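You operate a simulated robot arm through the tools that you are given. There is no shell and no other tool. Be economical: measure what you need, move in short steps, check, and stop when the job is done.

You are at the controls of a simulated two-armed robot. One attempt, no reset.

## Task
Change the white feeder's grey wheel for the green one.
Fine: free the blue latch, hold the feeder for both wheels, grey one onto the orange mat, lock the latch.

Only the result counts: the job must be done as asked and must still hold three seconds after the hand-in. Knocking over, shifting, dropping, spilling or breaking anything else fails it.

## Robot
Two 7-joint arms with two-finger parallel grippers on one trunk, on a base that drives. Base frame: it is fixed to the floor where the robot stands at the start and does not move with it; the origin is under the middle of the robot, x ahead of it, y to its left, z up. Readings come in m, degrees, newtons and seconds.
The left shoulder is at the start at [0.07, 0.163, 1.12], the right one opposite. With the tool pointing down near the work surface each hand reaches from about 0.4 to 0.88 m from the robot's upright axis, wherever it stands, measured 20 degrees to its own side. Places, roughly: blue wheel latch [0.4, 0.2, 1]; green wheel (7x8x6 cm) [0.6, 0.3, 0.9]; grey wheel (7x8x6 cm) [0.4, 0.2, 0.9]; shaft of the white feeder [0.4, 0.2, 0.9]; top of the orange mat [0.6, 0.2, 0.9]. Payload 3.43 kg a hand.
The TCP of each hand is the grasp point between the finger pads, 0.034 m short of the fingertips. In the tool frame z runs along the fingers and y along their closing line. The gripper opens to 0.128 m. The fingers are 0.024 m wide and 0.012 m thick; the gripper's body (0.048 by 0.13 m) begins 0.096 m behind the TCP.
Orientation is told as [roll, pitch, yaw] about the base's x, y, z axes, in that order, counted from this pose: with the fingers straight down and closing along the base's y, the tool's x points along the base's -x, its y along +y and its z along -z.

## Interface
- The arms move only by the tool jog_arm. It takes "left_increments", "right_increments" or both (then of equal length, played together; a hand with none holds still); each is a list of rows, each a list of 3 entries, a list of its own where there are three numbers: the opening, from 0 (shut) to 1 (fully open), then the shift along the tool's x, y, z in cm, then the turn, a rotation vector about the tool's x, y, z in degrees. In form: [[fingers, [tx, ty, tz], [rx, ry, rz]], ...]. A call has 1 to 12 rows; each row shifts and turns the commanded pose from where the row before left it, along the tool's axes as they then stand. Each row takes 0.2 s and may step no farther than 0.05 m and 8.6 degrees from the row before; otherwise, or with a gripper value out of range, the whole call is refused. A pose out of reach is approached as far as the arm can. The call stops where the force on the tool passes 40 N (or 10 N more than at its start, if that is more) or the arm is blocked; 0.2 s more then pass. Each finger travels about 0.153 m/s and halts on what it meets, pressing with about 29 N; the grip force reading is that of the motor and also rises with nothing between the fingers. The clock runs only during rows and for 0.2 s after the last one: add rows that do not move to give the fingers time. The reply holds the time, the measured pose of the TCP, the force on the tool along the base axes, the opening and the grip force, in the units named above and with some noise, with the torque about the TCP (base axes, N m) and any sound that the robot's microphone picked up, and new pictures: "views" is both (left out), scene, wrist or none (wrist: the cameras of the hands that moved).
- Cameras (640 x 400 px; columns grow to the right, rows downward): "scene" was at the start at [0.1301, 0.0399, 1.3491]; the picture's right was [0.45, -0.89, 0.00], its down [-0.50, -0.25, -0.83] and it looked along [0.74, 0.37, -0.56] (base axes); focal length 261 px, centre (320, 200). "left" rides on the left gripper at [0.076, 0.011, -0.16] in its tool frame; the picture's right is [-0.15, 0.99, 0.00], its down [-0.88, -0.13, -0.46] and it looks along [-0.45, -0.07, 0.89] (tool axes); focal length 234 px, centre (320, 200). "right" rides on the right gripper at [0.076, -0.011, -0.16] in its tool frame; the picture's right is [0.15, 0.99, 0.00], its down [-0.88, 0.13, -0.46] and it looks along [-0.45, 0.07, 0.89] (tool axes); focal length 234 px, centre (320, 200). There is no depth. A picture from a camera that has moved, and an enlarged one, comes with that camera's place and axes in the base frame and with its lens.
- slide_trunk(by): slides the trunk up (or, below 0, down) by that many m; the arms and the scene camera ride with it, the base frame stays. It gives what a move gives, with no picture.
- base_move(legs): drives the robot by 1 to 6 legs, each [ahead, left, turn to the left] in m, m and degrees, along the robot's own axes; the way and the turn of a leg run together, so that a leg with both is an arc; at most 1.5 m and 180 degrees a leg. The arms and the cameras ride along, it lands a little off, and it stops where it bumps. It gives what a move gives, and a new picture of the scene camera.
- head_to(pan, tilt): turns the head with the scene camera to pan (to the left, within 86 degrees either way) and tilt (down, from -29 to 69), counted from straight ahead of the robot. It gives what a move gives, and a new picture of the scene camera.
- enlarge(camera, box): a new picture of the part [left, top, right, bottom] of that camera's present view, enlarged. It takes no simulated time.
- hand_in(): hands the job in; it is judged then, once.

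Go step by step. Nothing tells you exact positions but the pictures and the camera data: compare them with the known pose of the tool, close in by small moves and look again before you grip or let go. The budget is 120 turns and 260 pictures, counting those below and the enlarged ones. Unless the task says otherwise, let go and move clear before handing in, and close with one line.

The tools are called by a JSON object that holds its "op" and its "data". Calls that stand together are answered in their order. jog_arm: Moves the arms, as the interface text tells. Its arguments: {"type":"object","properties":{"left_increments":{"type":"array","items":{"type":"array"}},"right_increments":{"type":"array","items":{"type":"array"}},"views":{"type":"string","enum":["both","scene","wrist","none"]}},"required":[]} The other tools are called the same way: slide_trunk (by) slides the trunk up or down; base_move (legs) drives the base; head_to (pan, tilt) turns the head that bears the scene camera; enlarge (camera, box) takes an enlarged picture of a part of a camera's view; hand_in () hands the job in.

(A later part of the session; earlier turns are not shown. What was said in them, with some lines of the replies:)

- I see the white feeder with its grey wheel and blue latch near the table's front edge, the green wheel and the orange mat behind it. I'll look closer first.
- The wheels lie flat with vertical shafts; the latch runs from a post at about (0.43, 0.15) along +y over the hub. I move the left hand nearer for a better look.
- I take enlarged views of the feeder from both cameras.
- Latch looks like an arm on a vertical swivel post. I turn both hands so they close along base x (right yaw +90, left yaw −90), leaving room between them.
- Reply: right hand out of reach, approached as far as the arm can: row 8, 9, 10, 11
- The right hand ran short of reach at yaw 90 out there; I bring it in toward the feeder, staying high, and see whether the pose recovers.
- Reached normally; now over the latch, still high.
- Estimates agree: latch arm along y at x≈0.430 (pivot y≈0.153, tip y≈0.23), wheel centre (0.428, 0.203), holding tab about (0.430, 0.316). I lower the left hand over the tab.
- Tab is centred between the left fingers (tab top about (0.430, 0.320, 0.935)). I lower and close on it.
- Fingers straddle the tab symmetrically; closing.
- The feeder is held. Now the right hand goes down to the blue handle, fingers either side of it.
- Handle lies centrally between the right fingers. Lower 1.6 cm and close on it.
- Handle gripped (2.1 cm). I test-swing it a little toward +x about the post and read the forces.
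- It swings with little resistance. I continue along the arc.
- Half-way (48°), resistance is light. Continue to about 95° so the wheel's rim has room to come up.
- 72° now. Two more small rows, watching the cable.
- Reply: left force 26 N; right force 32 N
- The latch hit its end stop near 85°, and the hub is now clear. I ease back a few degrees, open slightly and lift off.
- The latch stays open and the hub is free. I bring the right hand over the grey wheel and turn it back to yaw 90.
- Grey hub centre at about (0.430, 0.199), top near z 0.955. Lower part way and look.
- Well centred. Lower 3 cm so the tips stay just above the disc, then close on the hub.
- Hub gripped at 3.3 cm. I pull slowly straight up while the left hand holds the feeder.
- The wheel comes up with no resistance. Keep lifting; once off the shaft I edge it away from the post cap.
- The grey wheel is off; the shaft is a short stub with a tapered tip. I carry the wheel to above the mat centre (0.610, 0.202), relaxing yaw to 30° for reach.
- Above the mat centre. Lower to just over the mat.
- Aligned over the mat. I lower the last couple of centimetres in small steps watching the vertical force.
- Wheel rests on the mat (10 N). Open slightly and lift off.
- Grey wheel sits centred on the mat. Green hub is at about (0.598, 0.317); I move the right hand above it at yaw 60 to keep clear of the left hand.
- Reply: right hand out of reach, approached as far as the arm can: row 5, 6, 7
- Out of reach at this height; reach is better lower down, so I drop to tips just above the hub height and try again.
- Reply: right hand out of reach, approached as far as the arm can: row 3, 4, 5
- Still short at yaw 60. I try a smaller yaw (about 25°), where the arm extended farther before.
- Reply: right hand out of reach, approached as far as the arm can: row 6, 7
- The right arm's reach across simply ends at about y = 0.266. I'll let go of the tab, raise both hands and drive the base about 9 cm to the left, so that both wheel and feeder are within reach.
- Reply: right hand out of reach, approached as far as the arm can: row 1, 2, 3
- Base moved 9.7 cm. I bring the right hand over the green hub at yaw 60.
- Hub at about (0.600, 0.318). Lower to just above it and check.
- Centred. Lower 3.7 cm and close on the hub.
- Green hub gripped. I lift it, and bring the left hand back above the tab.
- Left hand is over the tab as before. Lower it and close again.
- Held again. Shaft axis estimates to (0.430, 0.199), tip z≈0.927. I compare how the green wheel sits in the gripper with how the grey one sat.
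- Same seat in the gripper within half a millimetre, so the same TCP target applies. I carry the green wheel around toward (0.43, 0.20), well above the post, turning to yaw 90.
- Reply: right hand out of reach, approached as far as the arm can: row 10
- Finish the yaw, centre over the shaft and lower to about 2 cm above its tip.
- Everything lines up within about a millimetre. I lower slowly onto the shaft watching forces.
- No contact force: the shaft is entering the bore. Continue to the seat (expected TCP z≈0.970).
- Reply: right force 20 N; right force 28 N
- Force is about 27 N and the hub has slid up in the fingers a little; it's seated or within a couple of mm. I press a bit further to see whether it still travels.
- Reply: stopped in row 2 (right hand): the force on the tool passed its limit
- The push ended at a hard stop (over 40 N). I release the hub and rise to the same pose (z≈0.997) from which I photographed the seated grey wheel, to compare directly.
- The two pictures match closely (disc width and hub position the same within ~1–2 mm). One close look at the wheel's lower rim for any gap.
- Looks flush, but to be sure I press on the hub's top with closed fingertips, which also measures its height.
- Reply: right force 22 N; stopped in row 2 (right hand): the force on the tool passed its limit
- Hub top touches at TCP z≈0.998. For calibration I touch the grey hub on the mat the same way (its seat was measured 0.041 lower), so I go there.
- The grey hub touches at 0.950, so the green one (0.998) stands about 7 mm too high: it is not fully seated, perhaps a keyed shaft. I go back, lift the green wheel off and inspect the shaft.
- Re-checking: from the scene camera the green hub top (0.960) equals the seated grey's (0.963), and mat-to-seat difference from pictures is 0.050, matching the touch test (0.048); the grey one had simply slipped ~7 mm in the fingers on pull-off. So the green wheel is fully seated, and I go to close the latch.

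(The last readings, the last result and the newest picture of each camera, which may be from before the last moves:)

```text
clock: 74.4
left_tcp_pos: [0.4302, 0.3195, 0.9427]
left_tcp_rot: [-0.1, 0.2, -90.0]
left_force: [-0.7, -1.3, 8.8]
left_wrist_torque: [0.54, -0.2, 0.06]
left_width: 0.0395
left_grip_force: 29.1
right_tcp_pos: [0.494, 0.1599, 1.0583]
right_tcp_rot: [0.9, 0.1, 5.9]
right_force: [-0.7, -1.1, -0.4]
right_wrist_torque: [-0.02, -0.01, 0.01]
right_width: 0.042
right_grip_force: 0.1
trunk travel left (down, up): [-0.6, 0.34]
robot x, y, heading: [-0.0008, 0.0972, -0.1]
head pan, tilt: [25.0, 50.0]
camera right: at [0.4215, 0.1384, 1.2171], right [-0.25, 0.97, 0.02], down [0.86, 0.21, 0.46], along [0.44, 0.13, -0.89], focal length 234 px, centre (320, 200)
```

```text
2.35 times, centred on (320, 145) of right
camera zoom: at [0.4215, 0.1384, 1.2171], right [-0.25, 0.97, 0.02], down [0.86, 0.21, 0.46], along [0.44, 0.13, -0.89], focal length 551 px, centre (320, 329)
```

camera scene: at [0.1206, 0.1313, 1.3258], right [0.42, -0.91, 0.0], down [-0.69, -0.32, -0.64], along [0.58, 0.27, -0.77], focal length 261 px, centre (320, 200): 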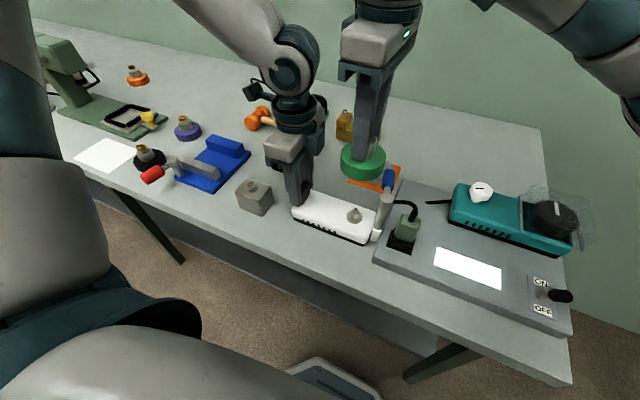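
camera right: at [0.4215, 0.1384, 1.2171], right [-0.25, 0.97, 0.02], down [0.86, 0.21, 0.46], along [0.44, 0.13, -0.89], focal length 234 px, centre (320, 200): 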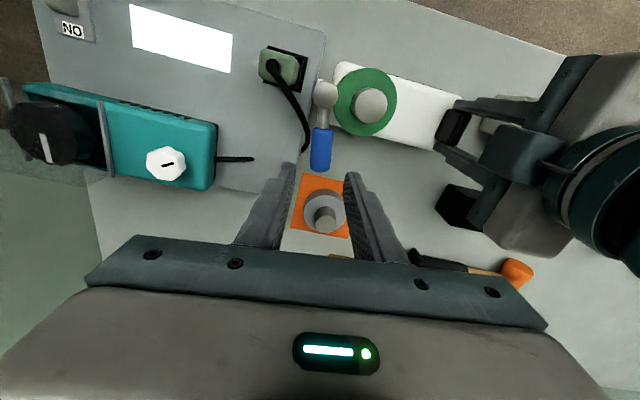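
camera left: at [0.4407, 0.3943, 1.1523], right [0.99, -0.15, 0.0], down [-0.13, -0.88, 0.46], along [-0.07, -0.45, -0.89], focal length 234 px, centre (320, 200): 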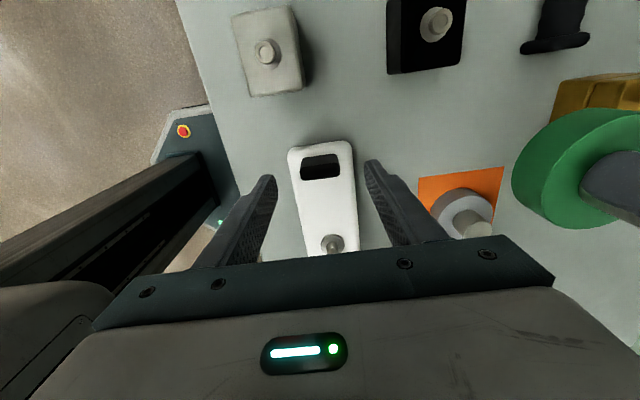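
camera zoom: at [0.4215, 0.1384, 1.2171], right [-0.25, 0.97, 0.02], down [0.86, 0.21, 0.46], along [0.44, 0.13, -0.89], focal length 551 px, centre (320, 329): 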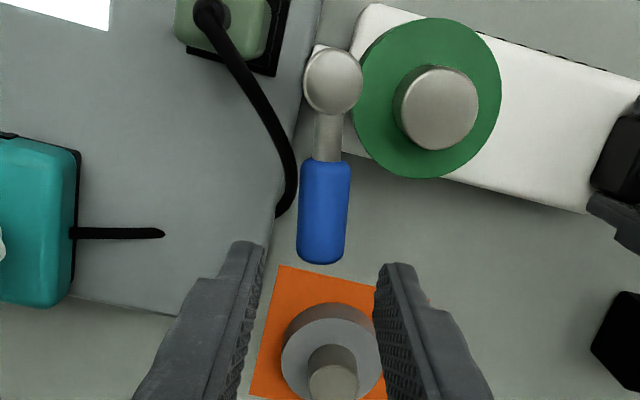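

Handle axis is at (0.496, 0.163), arm about 79° from closed. I correct tilt and yaw, lower around it and grip.

{"op": "jog_arm", "data": {"right_increments": [[0.35, [-0.25, 0.3, 2], [0.9, 0, -5]], [0.35, [0, 0, 2.5], [0, 0, 0]], [0.35, [0, 0, 1.6], [0, 0, 0]], [0.35, [0, 0, 0], [0, 0, 0]]], "views": "wrist"}}

{"op": "enlarge", "data": {"camera": "scene", "box": [300, 130, 430, 260]}}

```text
clock: 75.4
left_tcp_pos: [0.4295, 0.3176, 0.9426]
left_tcp_rot: [-0.1, 0.1, -89.9]
left_force: [-1.2, 1.5, 8.3]
left_wrist_torque: [0.64, -0.1, -0.01]
left_width: 0.0397
left_grip_force: 28.6
right_tcp_pos: [0.4966, 0.1639, 0.9969]
right_tcp_rot: [0.0, -0.1, 11.0]
right_force: [0.2, -0.4, -0.4]
right_wrist_torque: [0.03, 0.02, 0.02]
right_width: 0.0447
right_grip_force: 0.0
trunk travel left (down, up): [-0.6, 0.34]
robot x, y, heading: [-0.0025, 0.097, 0.0]
head pan, tilt: [25.0, 50.0]
camera right: at [0.4253, 0.1383, 1.1555], right [-0.33, 0.94, 0.0], down [0.84, 0.3, 0.46], along [0.43, 0.15, -0.89], focal length 234 px, centre (320, 200)
```

right: 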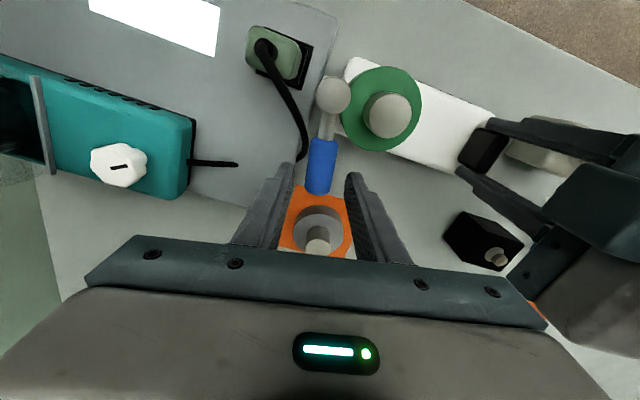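

```text
3.08 times, centred on (365, 195) of scene
camera zoom: at [0.12, 0.1305, 1.326], right [0.42, -0.91, 0.0], down [-0.69, -0.32, -0.64], along [0.58, 0.27, -0.77], focal length 803 px, centre (182, 215)
```

zoom: 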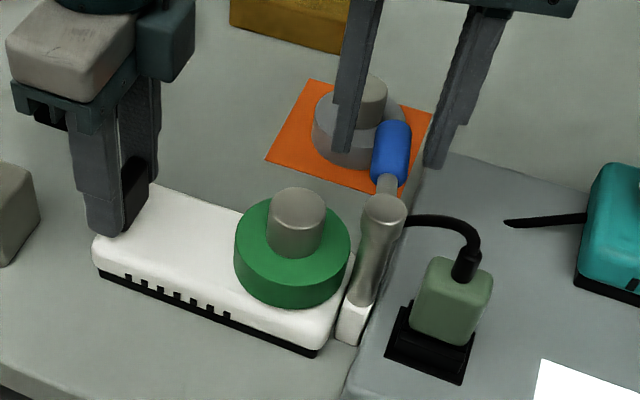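

{"op": "jog_arm", "data": {"right_increments": [[0.2, [0, 0, 0], [0, 0, 0]], [0.05, [0, 0, 0], [0, 0, 0]], [0.05, [0, 0, 0], [0, 0, 0]], [0.05, [0.064, 0.92, 0], [0, 0, -8]], [0.05, [0.064, 0.92, 0], [0, 0, -8]]], "views": "wrist"}}

```text
clock: 76.6
left_tcp_pos: [0.43, 0.3196, 0.9418]
left_tcp_rot: [-0.1, 0.0, -89.9]
left_force: [-4.3, 5.3, 12.4]
left_wrist_torque: [-0.3, -0.05, -0.22]
left_width: 0.0397
left_grip_force: 28.9
right_tcp_pos: [0.4906, 0.181, 0.9963]
right_tcp_rot: [0.0, 0.0, 27.1]
right_force: [1.3, -4.7, -0.7]
right_wrist_torque: [-0.11, 0.03, 0.31]
right_width: 0.0212
right_grip_force: 29.0
trunk travel left (down, up): [-0.6, 0.34]
robot x, y, heading: [0.0057, 0.0958, -0.1]
head pan, tilt: [25.0, 50.0]
camera right: at [0.429, 0.1368, 1.1557], right [-0.58, 0.81, 0.0], down [0.72, 0.52, 0.46], along [0.37, 0.26, -0.89], focal length 234 px, centre (320, 200)
```

right: 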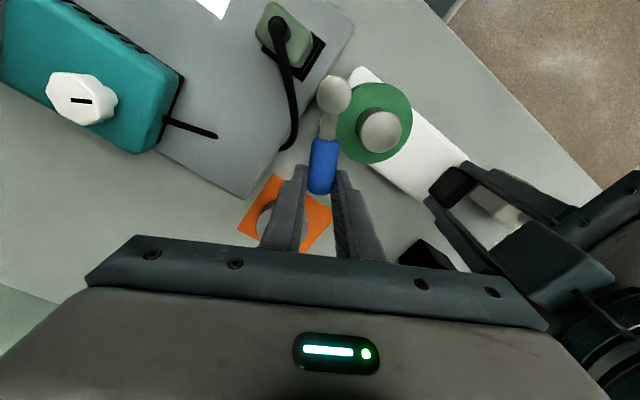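

It swings back smoothly. Continue toward the hub in the arc, checking the clearance over it.

{"op": "jog_arm", "data": {"right_increments": [[0.05, [0.064, 0.92, 0], [0, 0, -8]], [0.05, [0.064, 0.92, 0], [0, 0, -8]], [0.05, [0.064, 0.92, 0], [0, 0, -8]], [0.05, [0.064, 0.92, 0], [0, 0, -8]]], "views": "wrist"}}

{"op": "enlarge", "data": {"camera": "scene", "box": [300, 130, 430, 260]}}

```text
clock: 77.6
left_tcp_pos: [0.4297, 0.3189, 0.9426]
left_tcp_rot: [-0.1, 0.2, -90.0]
left_force: [-1.3, 4.2, 10.0]
left_wrist_torque: [-0.07, -0.08, 0.25]
left_width: 0.0398
left_grip_force: 28.9
right_tcp_pos: [0.4653, 0.208, 0.9959]
right_tcp_rot: [0.0, 0.0, 59.2]
right_force: [-1.8, -2.7, -1.0]
right_wrist_torque: [-0.13, 0.1, -0.02]
right_width: 0.0209
right_grip_force: 28.9
trunk travel left (down, up): [-0.6, 0.34]
robot x, y, heading: [0.0005, 0.0957, -0.0]
head pan, tilt: [25.0, 50.0]
camera right: at [0.4374, 0.1372, 1.1556], right [-0.92, 0.38, 0.0], down [0.34, 0.82, 0.46], along [0.17, 0.42, -0.89], focal length 234 px, centre (320, 200)
```

right: 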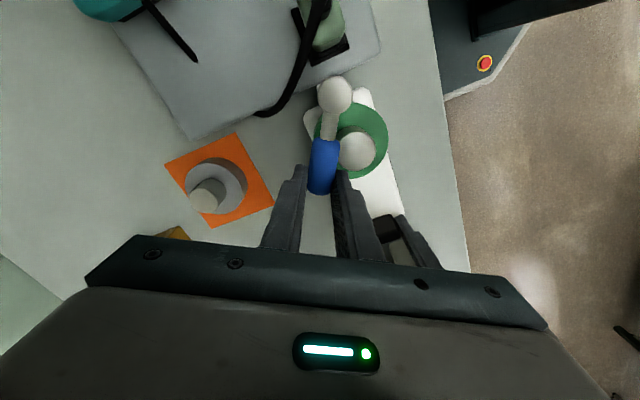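

```text
3.08 times, centred on (365, 195) of scene
camera zoom: at [0.1202, 0.1306, 1.3259], right [0.42, -0.91, 0.0], down [-0.69, -0.32, -0.64], along [0.58, 0.27, -0.77], focal length 803 px, centre (182, 215)
```

zoom: 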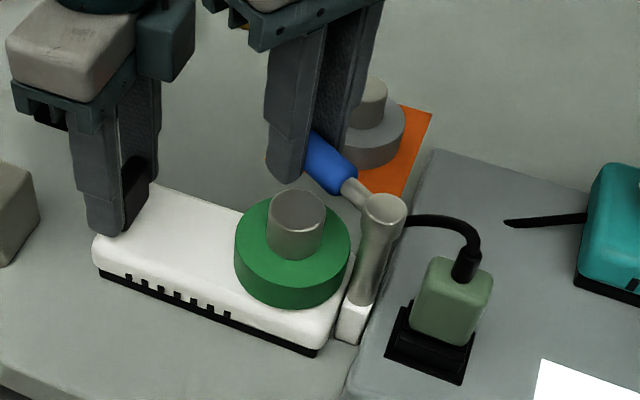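

Fingertips are about level with the hub top, so I regrip 5 mm higher before sweeping over the hub.

{"op": "jog_arm", "data": {"right_increments": [[0.25, [0, 0, 0], [0, 0, 0]], [0.25, [-0.2, 0, -0.5], [0, 0, 0]], [0.05, [0, 0, 0], [0, 0, 0]], [0.05, [0, 0, 0], [0, 0, 0]], [0.05, [0.064, 0.92, 0], [0, 0, -8]], [0.05, [0.064, 0.92, 0], [0, 0, -8]]], "views": "wrist"}}

{"op": "enlarge", "data": {"camera": "scene", "box": [300, 130, 430, 260]}}

```text
clock: 79.0
left_tcp_pos: [0.4298, 0.3173, 0.9414]
left_tcp_rot: [-0.2, 0.0, -89.8]
left_force: [0.0, -4.5, 10.7]
left_wrist_torque: [-0.08, -0.22, 0.44]
left_width: 0.0397
left_grip_force: 29.1
right_tcp_pos: [0.4497, 0.2183, 1.0015]
right_tcp_rot: [0.0, 0.0, 75.2]
right_force: [-2.6, 4.9, -4.7]
right_wrist_torque: [0.15, 0.07, -0.22]
right_width: 0.0208
right_grip_force: 28.9
trunk travel left (down, up): [-0.6, 0.34]
robot x, y, heading: [0.0034, 0.097, 0.1]
head pan, tilt: [25.0, 50.0]
camera right: at [0.4425, 0.1414, 1.1605], right [-0.99, 0.11, 0.0], down [0.1, 0.88, 0.46], along [0.05, 0.45, -0.89], focal length 234 px, centre (320, 200)
```

right: 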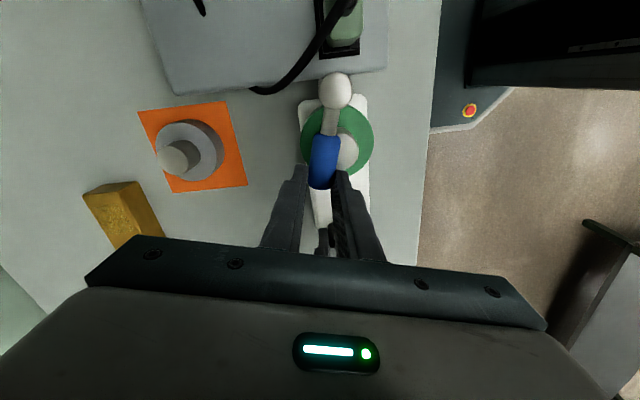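

```text
3.08 times, centred on (365, 195) of scene
camera zoom: at [0.1204, 0.1309, 1.3258], right [0.42, -0.91, 0.0], down [-0.69, -0.32, -0.64], along [0.58, 0.27, -0.77], focal length 803 px, centre (182, 215)
```

zoom: 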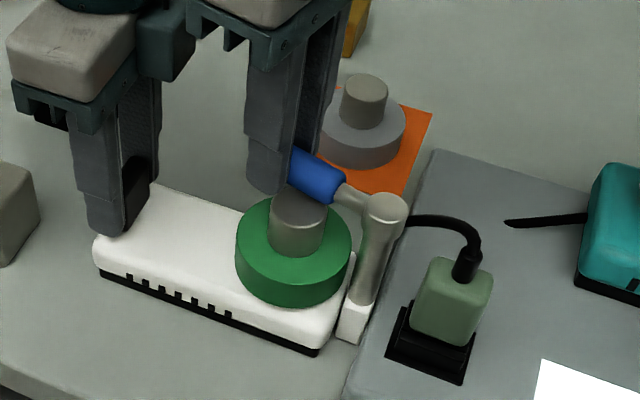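

{"op": "jog_arm", "data": {"right_increments": [[0.05, [0.03, 0.46, 0], [0, 0, -4]], [0.05, [0.03, 0.46, 0], [0, 0, -4]], [0.05, [0.03, 0.46, 0], [0, 0, -4]], [0.05, [0.03, 0.35, 0], [0, 0, -3]]], "views": "wrist"}}

{"op": "enlarge", "data": {"camera": "scene", "box": [300, 130, 430, 260]}}

```text
clock: 80.0
left_tcp_pos: [0.4294, 0.318, 0.9422]
left_tcp_rot: [0.0, -0.1, -89.9]
left_force: [3.3, -14.2, 11.8]
left_wrist_torque: [0.1, 0.06, 0.26]
left_width: 0.0395
left_grip_force: 29.3
right_tcp_pos: [0.4336, 0.2206, 1.0006]
right_tcp_rot: [0.0, -0.1, 90.0]
right_force: [-4.8, 18.0, -7.7]
right_wrist_torque: [0.64, 0.14, -0.27]
right_width: 0.0211
right_grip_force: 28.8
trunk travel left (down, up): [-0.6, 0.34]
robot x, y, heading: [0.0021, 0.1003, -0.0]
head pan, tilt: [25.0, 50.0]
camera right: at [0.4456, 0.1437, 1.1604], right [-0.99, -0.15, 0.0], down [-0.13, 0.88, 0.46], along [-0.07, 0.45, -0.89], focal length 234 px, centre (320, 200)
```

right: 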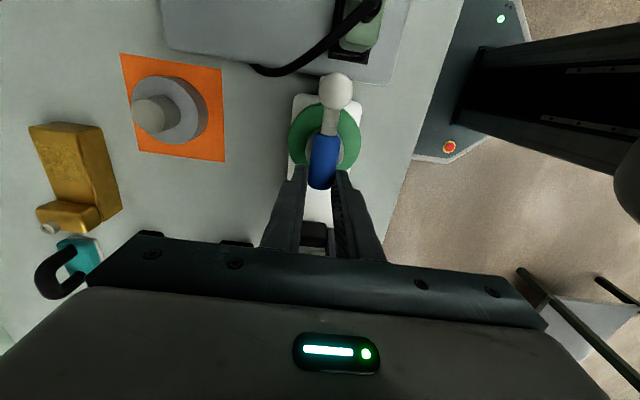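

```text
3.08 times, centred on (365, 195) of scene
camera zoom: at [0.1207, 0.1314, 1.3258], right [0.42, -0.91, 0.0], down [-0.69, -0.32, -0.64], along [0.58, 0.27, -0.77], focal length 803 px, centre (182, 215)
```

zoom: 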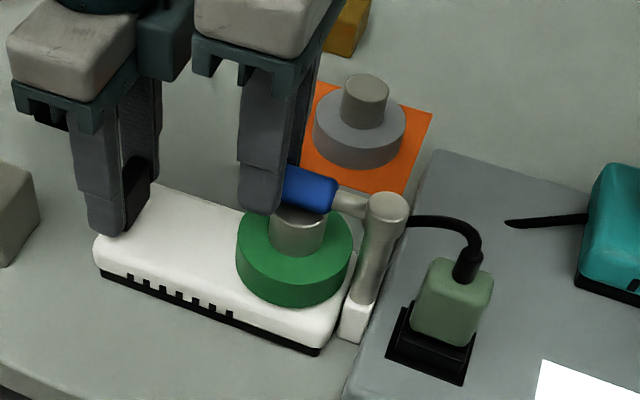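

About 3 mm short of the original closed line (x 0.430). I relax the radial strain and push the last bit until it stops.

{"op": "jog_arm", "data": {"right_increments": [[0.05, [-0.15, 0.2, 0], [0, 0, 0]], [0.05, [0, 0.2, 0], [0, 0, 0]], [0.05, [0, 0.1, 0], [0, 0, 0]]], "views": "none"}}

```text
clock: 80.8
left_tcp_pos: [0.4302, 0.3188, 0.9418]
left_tcp_rot: [-0.2, 0.1, -90.0]
left_force: [-5.2, -8.0, 14.0]
left_wrist_torque: [-0.51, -0.17, -0.43]
left_width: 0.0398
left_grip_force: 29.3
right_tcp_pos: [0.4301, 0.2203, 1.002]
right_tcp_rot: [-0.1, 0.0, 89.9]
right_force: [7.2, 8.4, -7.9]
right_wrist_torque: [0.27, -0.2, 0.09]
right_width: 0.021
right_grip_force: 29.1
trunk travel left (down, up): [-0.6, 0.34]
robot x, y, heading: [0.0007, 0.0974, 0.1]
head pan, tilt: [25.0, 50.0]
```

{"op": "jog_arm", "data": {"right_increments": [[0.05, [0, 0.15, 0], [0, 0, 0]], [0.05, [0, 0.15, 0], [0, 0, 0]]], "views": "none"}}

{"op": "enlarge", "data": {"camera": "right", "box": [240, 60, 400, 230]}}

```text
clock: 81.4
left_tcp_pos: [0.4288, 0.3185, 0.942]
left_tcp_rot: [-0.2, 0.1, -89.9]
left_force: [-16.0, -1.2, 16.6]
left_wrist_torque: [-0.35, -0.28, -0.65]
left_width: 0.0398
left_grip_force: 28.5
right_tcp_pos: [0.427, 0.2206, 1.0012]
right_tcp_rot: [0.0, 0.0, 89.8]
right_force: [16.7, 4.8, -7.1]
right_wrist_torque: [0.31, -0.44, -0.41]
right_width: 0.0212
right_grip_force: 28.9
trunk travel left (down, up): [-0.6, 0.34]
robot x, y, heading: [0.0011, 0.098, 0.3]
head pan, tilt: [25.0, 50.0]
```

```text
2.35 times, centred on (320, 145) of right
camera zoom: at [0.4381, 0.144, 1.1608], right [-0.99, -0.14, 0.0], down [-0.13, 0.88, 0.45], along [-0.06, 0.45, -0.89], focal length 551 px, centre (320, 329)
```

zoom: 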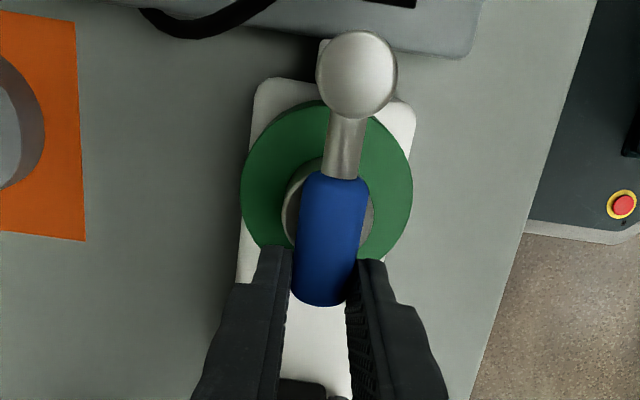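

The latch is at its closed stop (17 N). I ease off, open and lift the right hand away.

{"op": "jog_arm", "data": {"right_increments": [[0.05, [0, -0.1, 0], [0, 0, 0]], [0.2, [0, 0, 0], [0, 0, 0]], [0.35, [0, 0, 0], [0, 0, 0]], [0.35, [0, 0, 0], [0, 0, 0]], [0.35, [0, 0, -3], [0, 0, 0]], [0.35, [0, 0, -4], [0, 0, 0]], [0.35, [0, 0, -4], [0, 0, 0]], [0.35, [0, 0, 0], [0, 0, 0]]], "views": "wrist"}}

{"op": "enlarge", "data": {"camera": "right", "box": [240, 60, 400, 230]}}

{"op": "enlarge", "data": {"camera": "scene", "box": [300, 130, 430, 260]}}

```text
clock: 83.2
left_tcp_pos: [0.4301, 0.319, 0.9418]
left_tcp_rot: [-0.2, 0.0, -89.9]
left_force: [-0.8, 2.3, 0.2]
left_wrist_torque: [0.39, 0.05, -0.13]
left_width: 0.0396
left_grip_force: 29.1
right_tcp_pos: [0.4272, 0.2206, 1.111]
right_tcp_rot: [0.0, 0.0, 89.9]
right_force: [-0.2, 0.4, 0.2]
right_wrist_torque: [0.0, -0.03, -0.02]
right_width: 0.0446
right_grip_force: 0.1
trunk travel left (down, up): [-0.6, 0.34]
robot x, y, heading: [0.0004, 0.0968, 0.1]
head pan, tilt: [25.0, 50.0]
camera right: at [0.44, 0.1445, 1.271], right [-0.99, -0.15, 0.0], down [-0.13, 0.88, 0.46], along [-0.07, 0.45, -0.89], focal length 234 px, centre (320, 200)
```

right: 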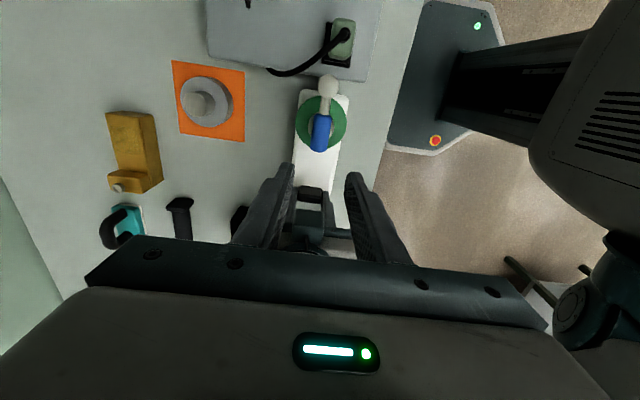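

```text
2.35 times, centred on (320, 145) of right
camera zoom: at [0.44, 0.1445, 1.271], right [-0.99, -0.15, 0.0], down [-0.13, 0.88, 0.46], along [-0.07, 0.45, -0.89], focal length 551 px, centre (320, 329)
```

zoom: 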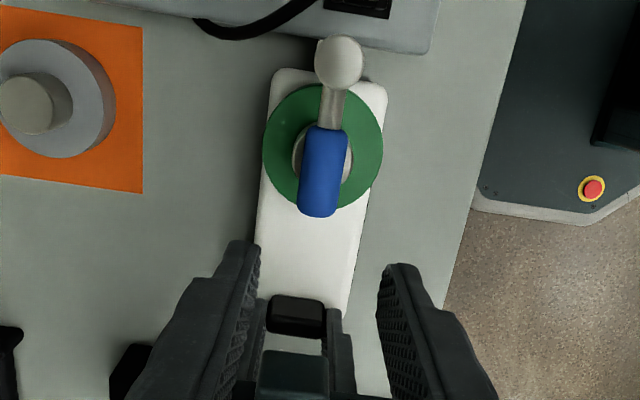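

```text
3.08 times, centred on (365, 195) of scene
camera zoom: at [0.1212, 0.1313, 1.3258], right [0.42, -0.91, 0.0], down [-0.69, -0.32, -0.64], along [0.58, 0.27, -0.77], focal length 803 px, centre (182, 215)
```

zoom: 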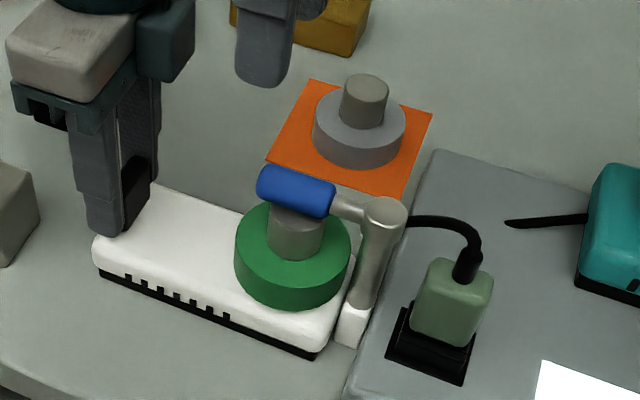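

Latch lies over the green hub just as it did originally over the grey one. Now release the left hand and lift clear.

{"op": "jog_arm", "data": {"left_increments": [[0.4, [0, 0, 0], [0, 0, 0]], [0.55, [0, 0, 0], [0, 0, 0]], [0.55, [0, 0, 0], [0, 0, 0]], [0.55, [0, 0, -3], [0, 0, 0]], [0.55, [0, 0, -4], [0, 0, 0]], [0.55, [0, 0, -4], [0, 0, 0]], [0.55, [0, 0, -4], [0, 0, 0]], [0.55, [4, 0, 0], [0, 0, 0]], [0.55, [4, 0, 0], [0, 0, 0]]], "right_increments": [[0.35, [0, 0, 0], [0, 0, 0]], [0.35, [3, 0, -3], [0, 0, 0]], [0.35, [3, 0, -2], [0, 0, 0]], [0.35, [3, 0, 0], [0, 0, 0]], [0.35, [3, 0, 0], [0, 0, 0]], [0.35, [0, 0, 0], [0, 0, 0]], [0.35, [0, 0, 0], [0, 0, 0]], [0.35, [0, 0, 0], [0, 0, 0]], [0.35, [0, 0, 0], [0, 0, 0]]], "views": "both"}}

{"op": "enlarge", "data": {"camera": "scene", "box": [280, 130, 430, 260]}}

```text
clock: 85.2
left_tcp_pos: [0.4311, 0.4, 1.0922]
left_tcp_rot: [-0.2, 0.0, -89.8]
left_force: [-0.2, 0.6, 0.5]
left_wrist_torque: [-0.04, 0.02, 0.01]
left_width: 0.0703
left_grip_force: 0.1
right_tcp_pos: [0.4261, 0.1019, 1.1619]
right_tcp_rot: [0.0, 0.0, 90.0]
right_force: [0.0, 0.7, -0.2]
right_wrist_torque: [-0.02, -0.04, 0.01]
right_width: 0.0445
right_grip_force: 0.0
trunk travel left (down, up): [-0.6, 0.34]
robot x, y, heading: [0.0015, 0.0966, -0.0]
head pan, tilt: [25.0, 50.0]
camera scene: at [0.1203, 0.1329, 1.3259], right [0.42, -0.91, 0.0], down [-0.69, -0.32, -0.64], along [0.58, 0.27, -0.77], focal length 261 px, centre (320, 200)
camera right: at [0.4384, 0.0265, 1.3211], right [-0.99, -0.15, 0.0], down [-0.13, 0.88, 0.45], along [-0.07, 0.45, -0.89], focal length 234 px, centre (320, 200)
camera left: at [0.4413, 0.4771, 1.2519], right [0.99, -0.14, 0.0], down [-0.13, -0.88, 0.46], along [-0.07, -0.45, -0.89], focal length 234 px, centre (320, 200)
```

scene: 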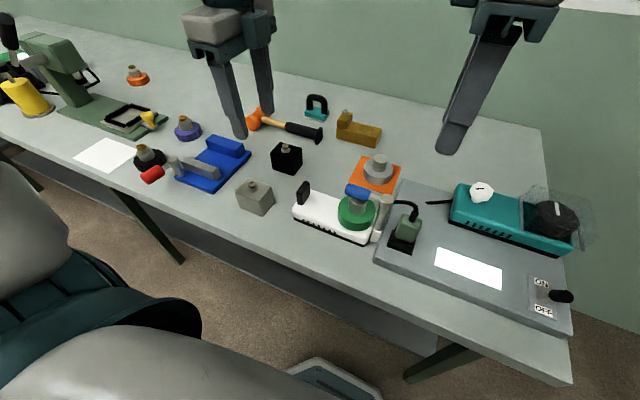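
right: 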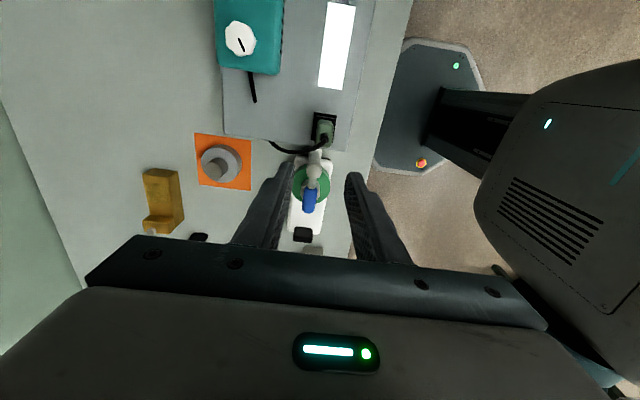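
left: 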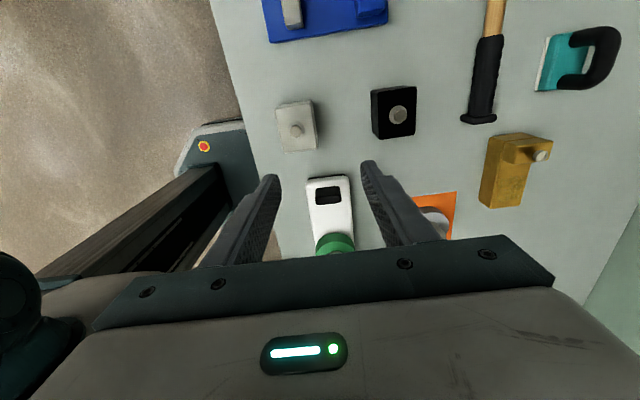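

```text
3.08 times, centred on (355, 195) of scene
camera zoom: at [0.1203, 0.1329, 1.3259], right [0.42, -0.91, 0.0], down [-0.69, -0.32, -0.64], along [0.58, 0.27, -0.77], focal length 803 px, centre (212, 215)
```

zoom: 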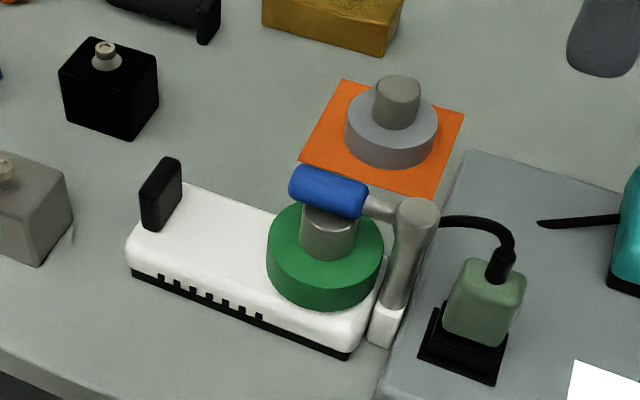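

The green wheel is seated on the feeder with the latch closed over its hub. The grey wheel lies centred on the orange mat, both hands are clear and nothing else has moved, so I hand in.

{"op": "hand_in", "data": {}}

```text
The job is handed in.
```

The job is handed in: green wheel on the feeder, latch closed, grey wheel on the orange mat; I judged the wheel fully seated from pictures and a touch test, and the latch gave no click, only a firm stop.
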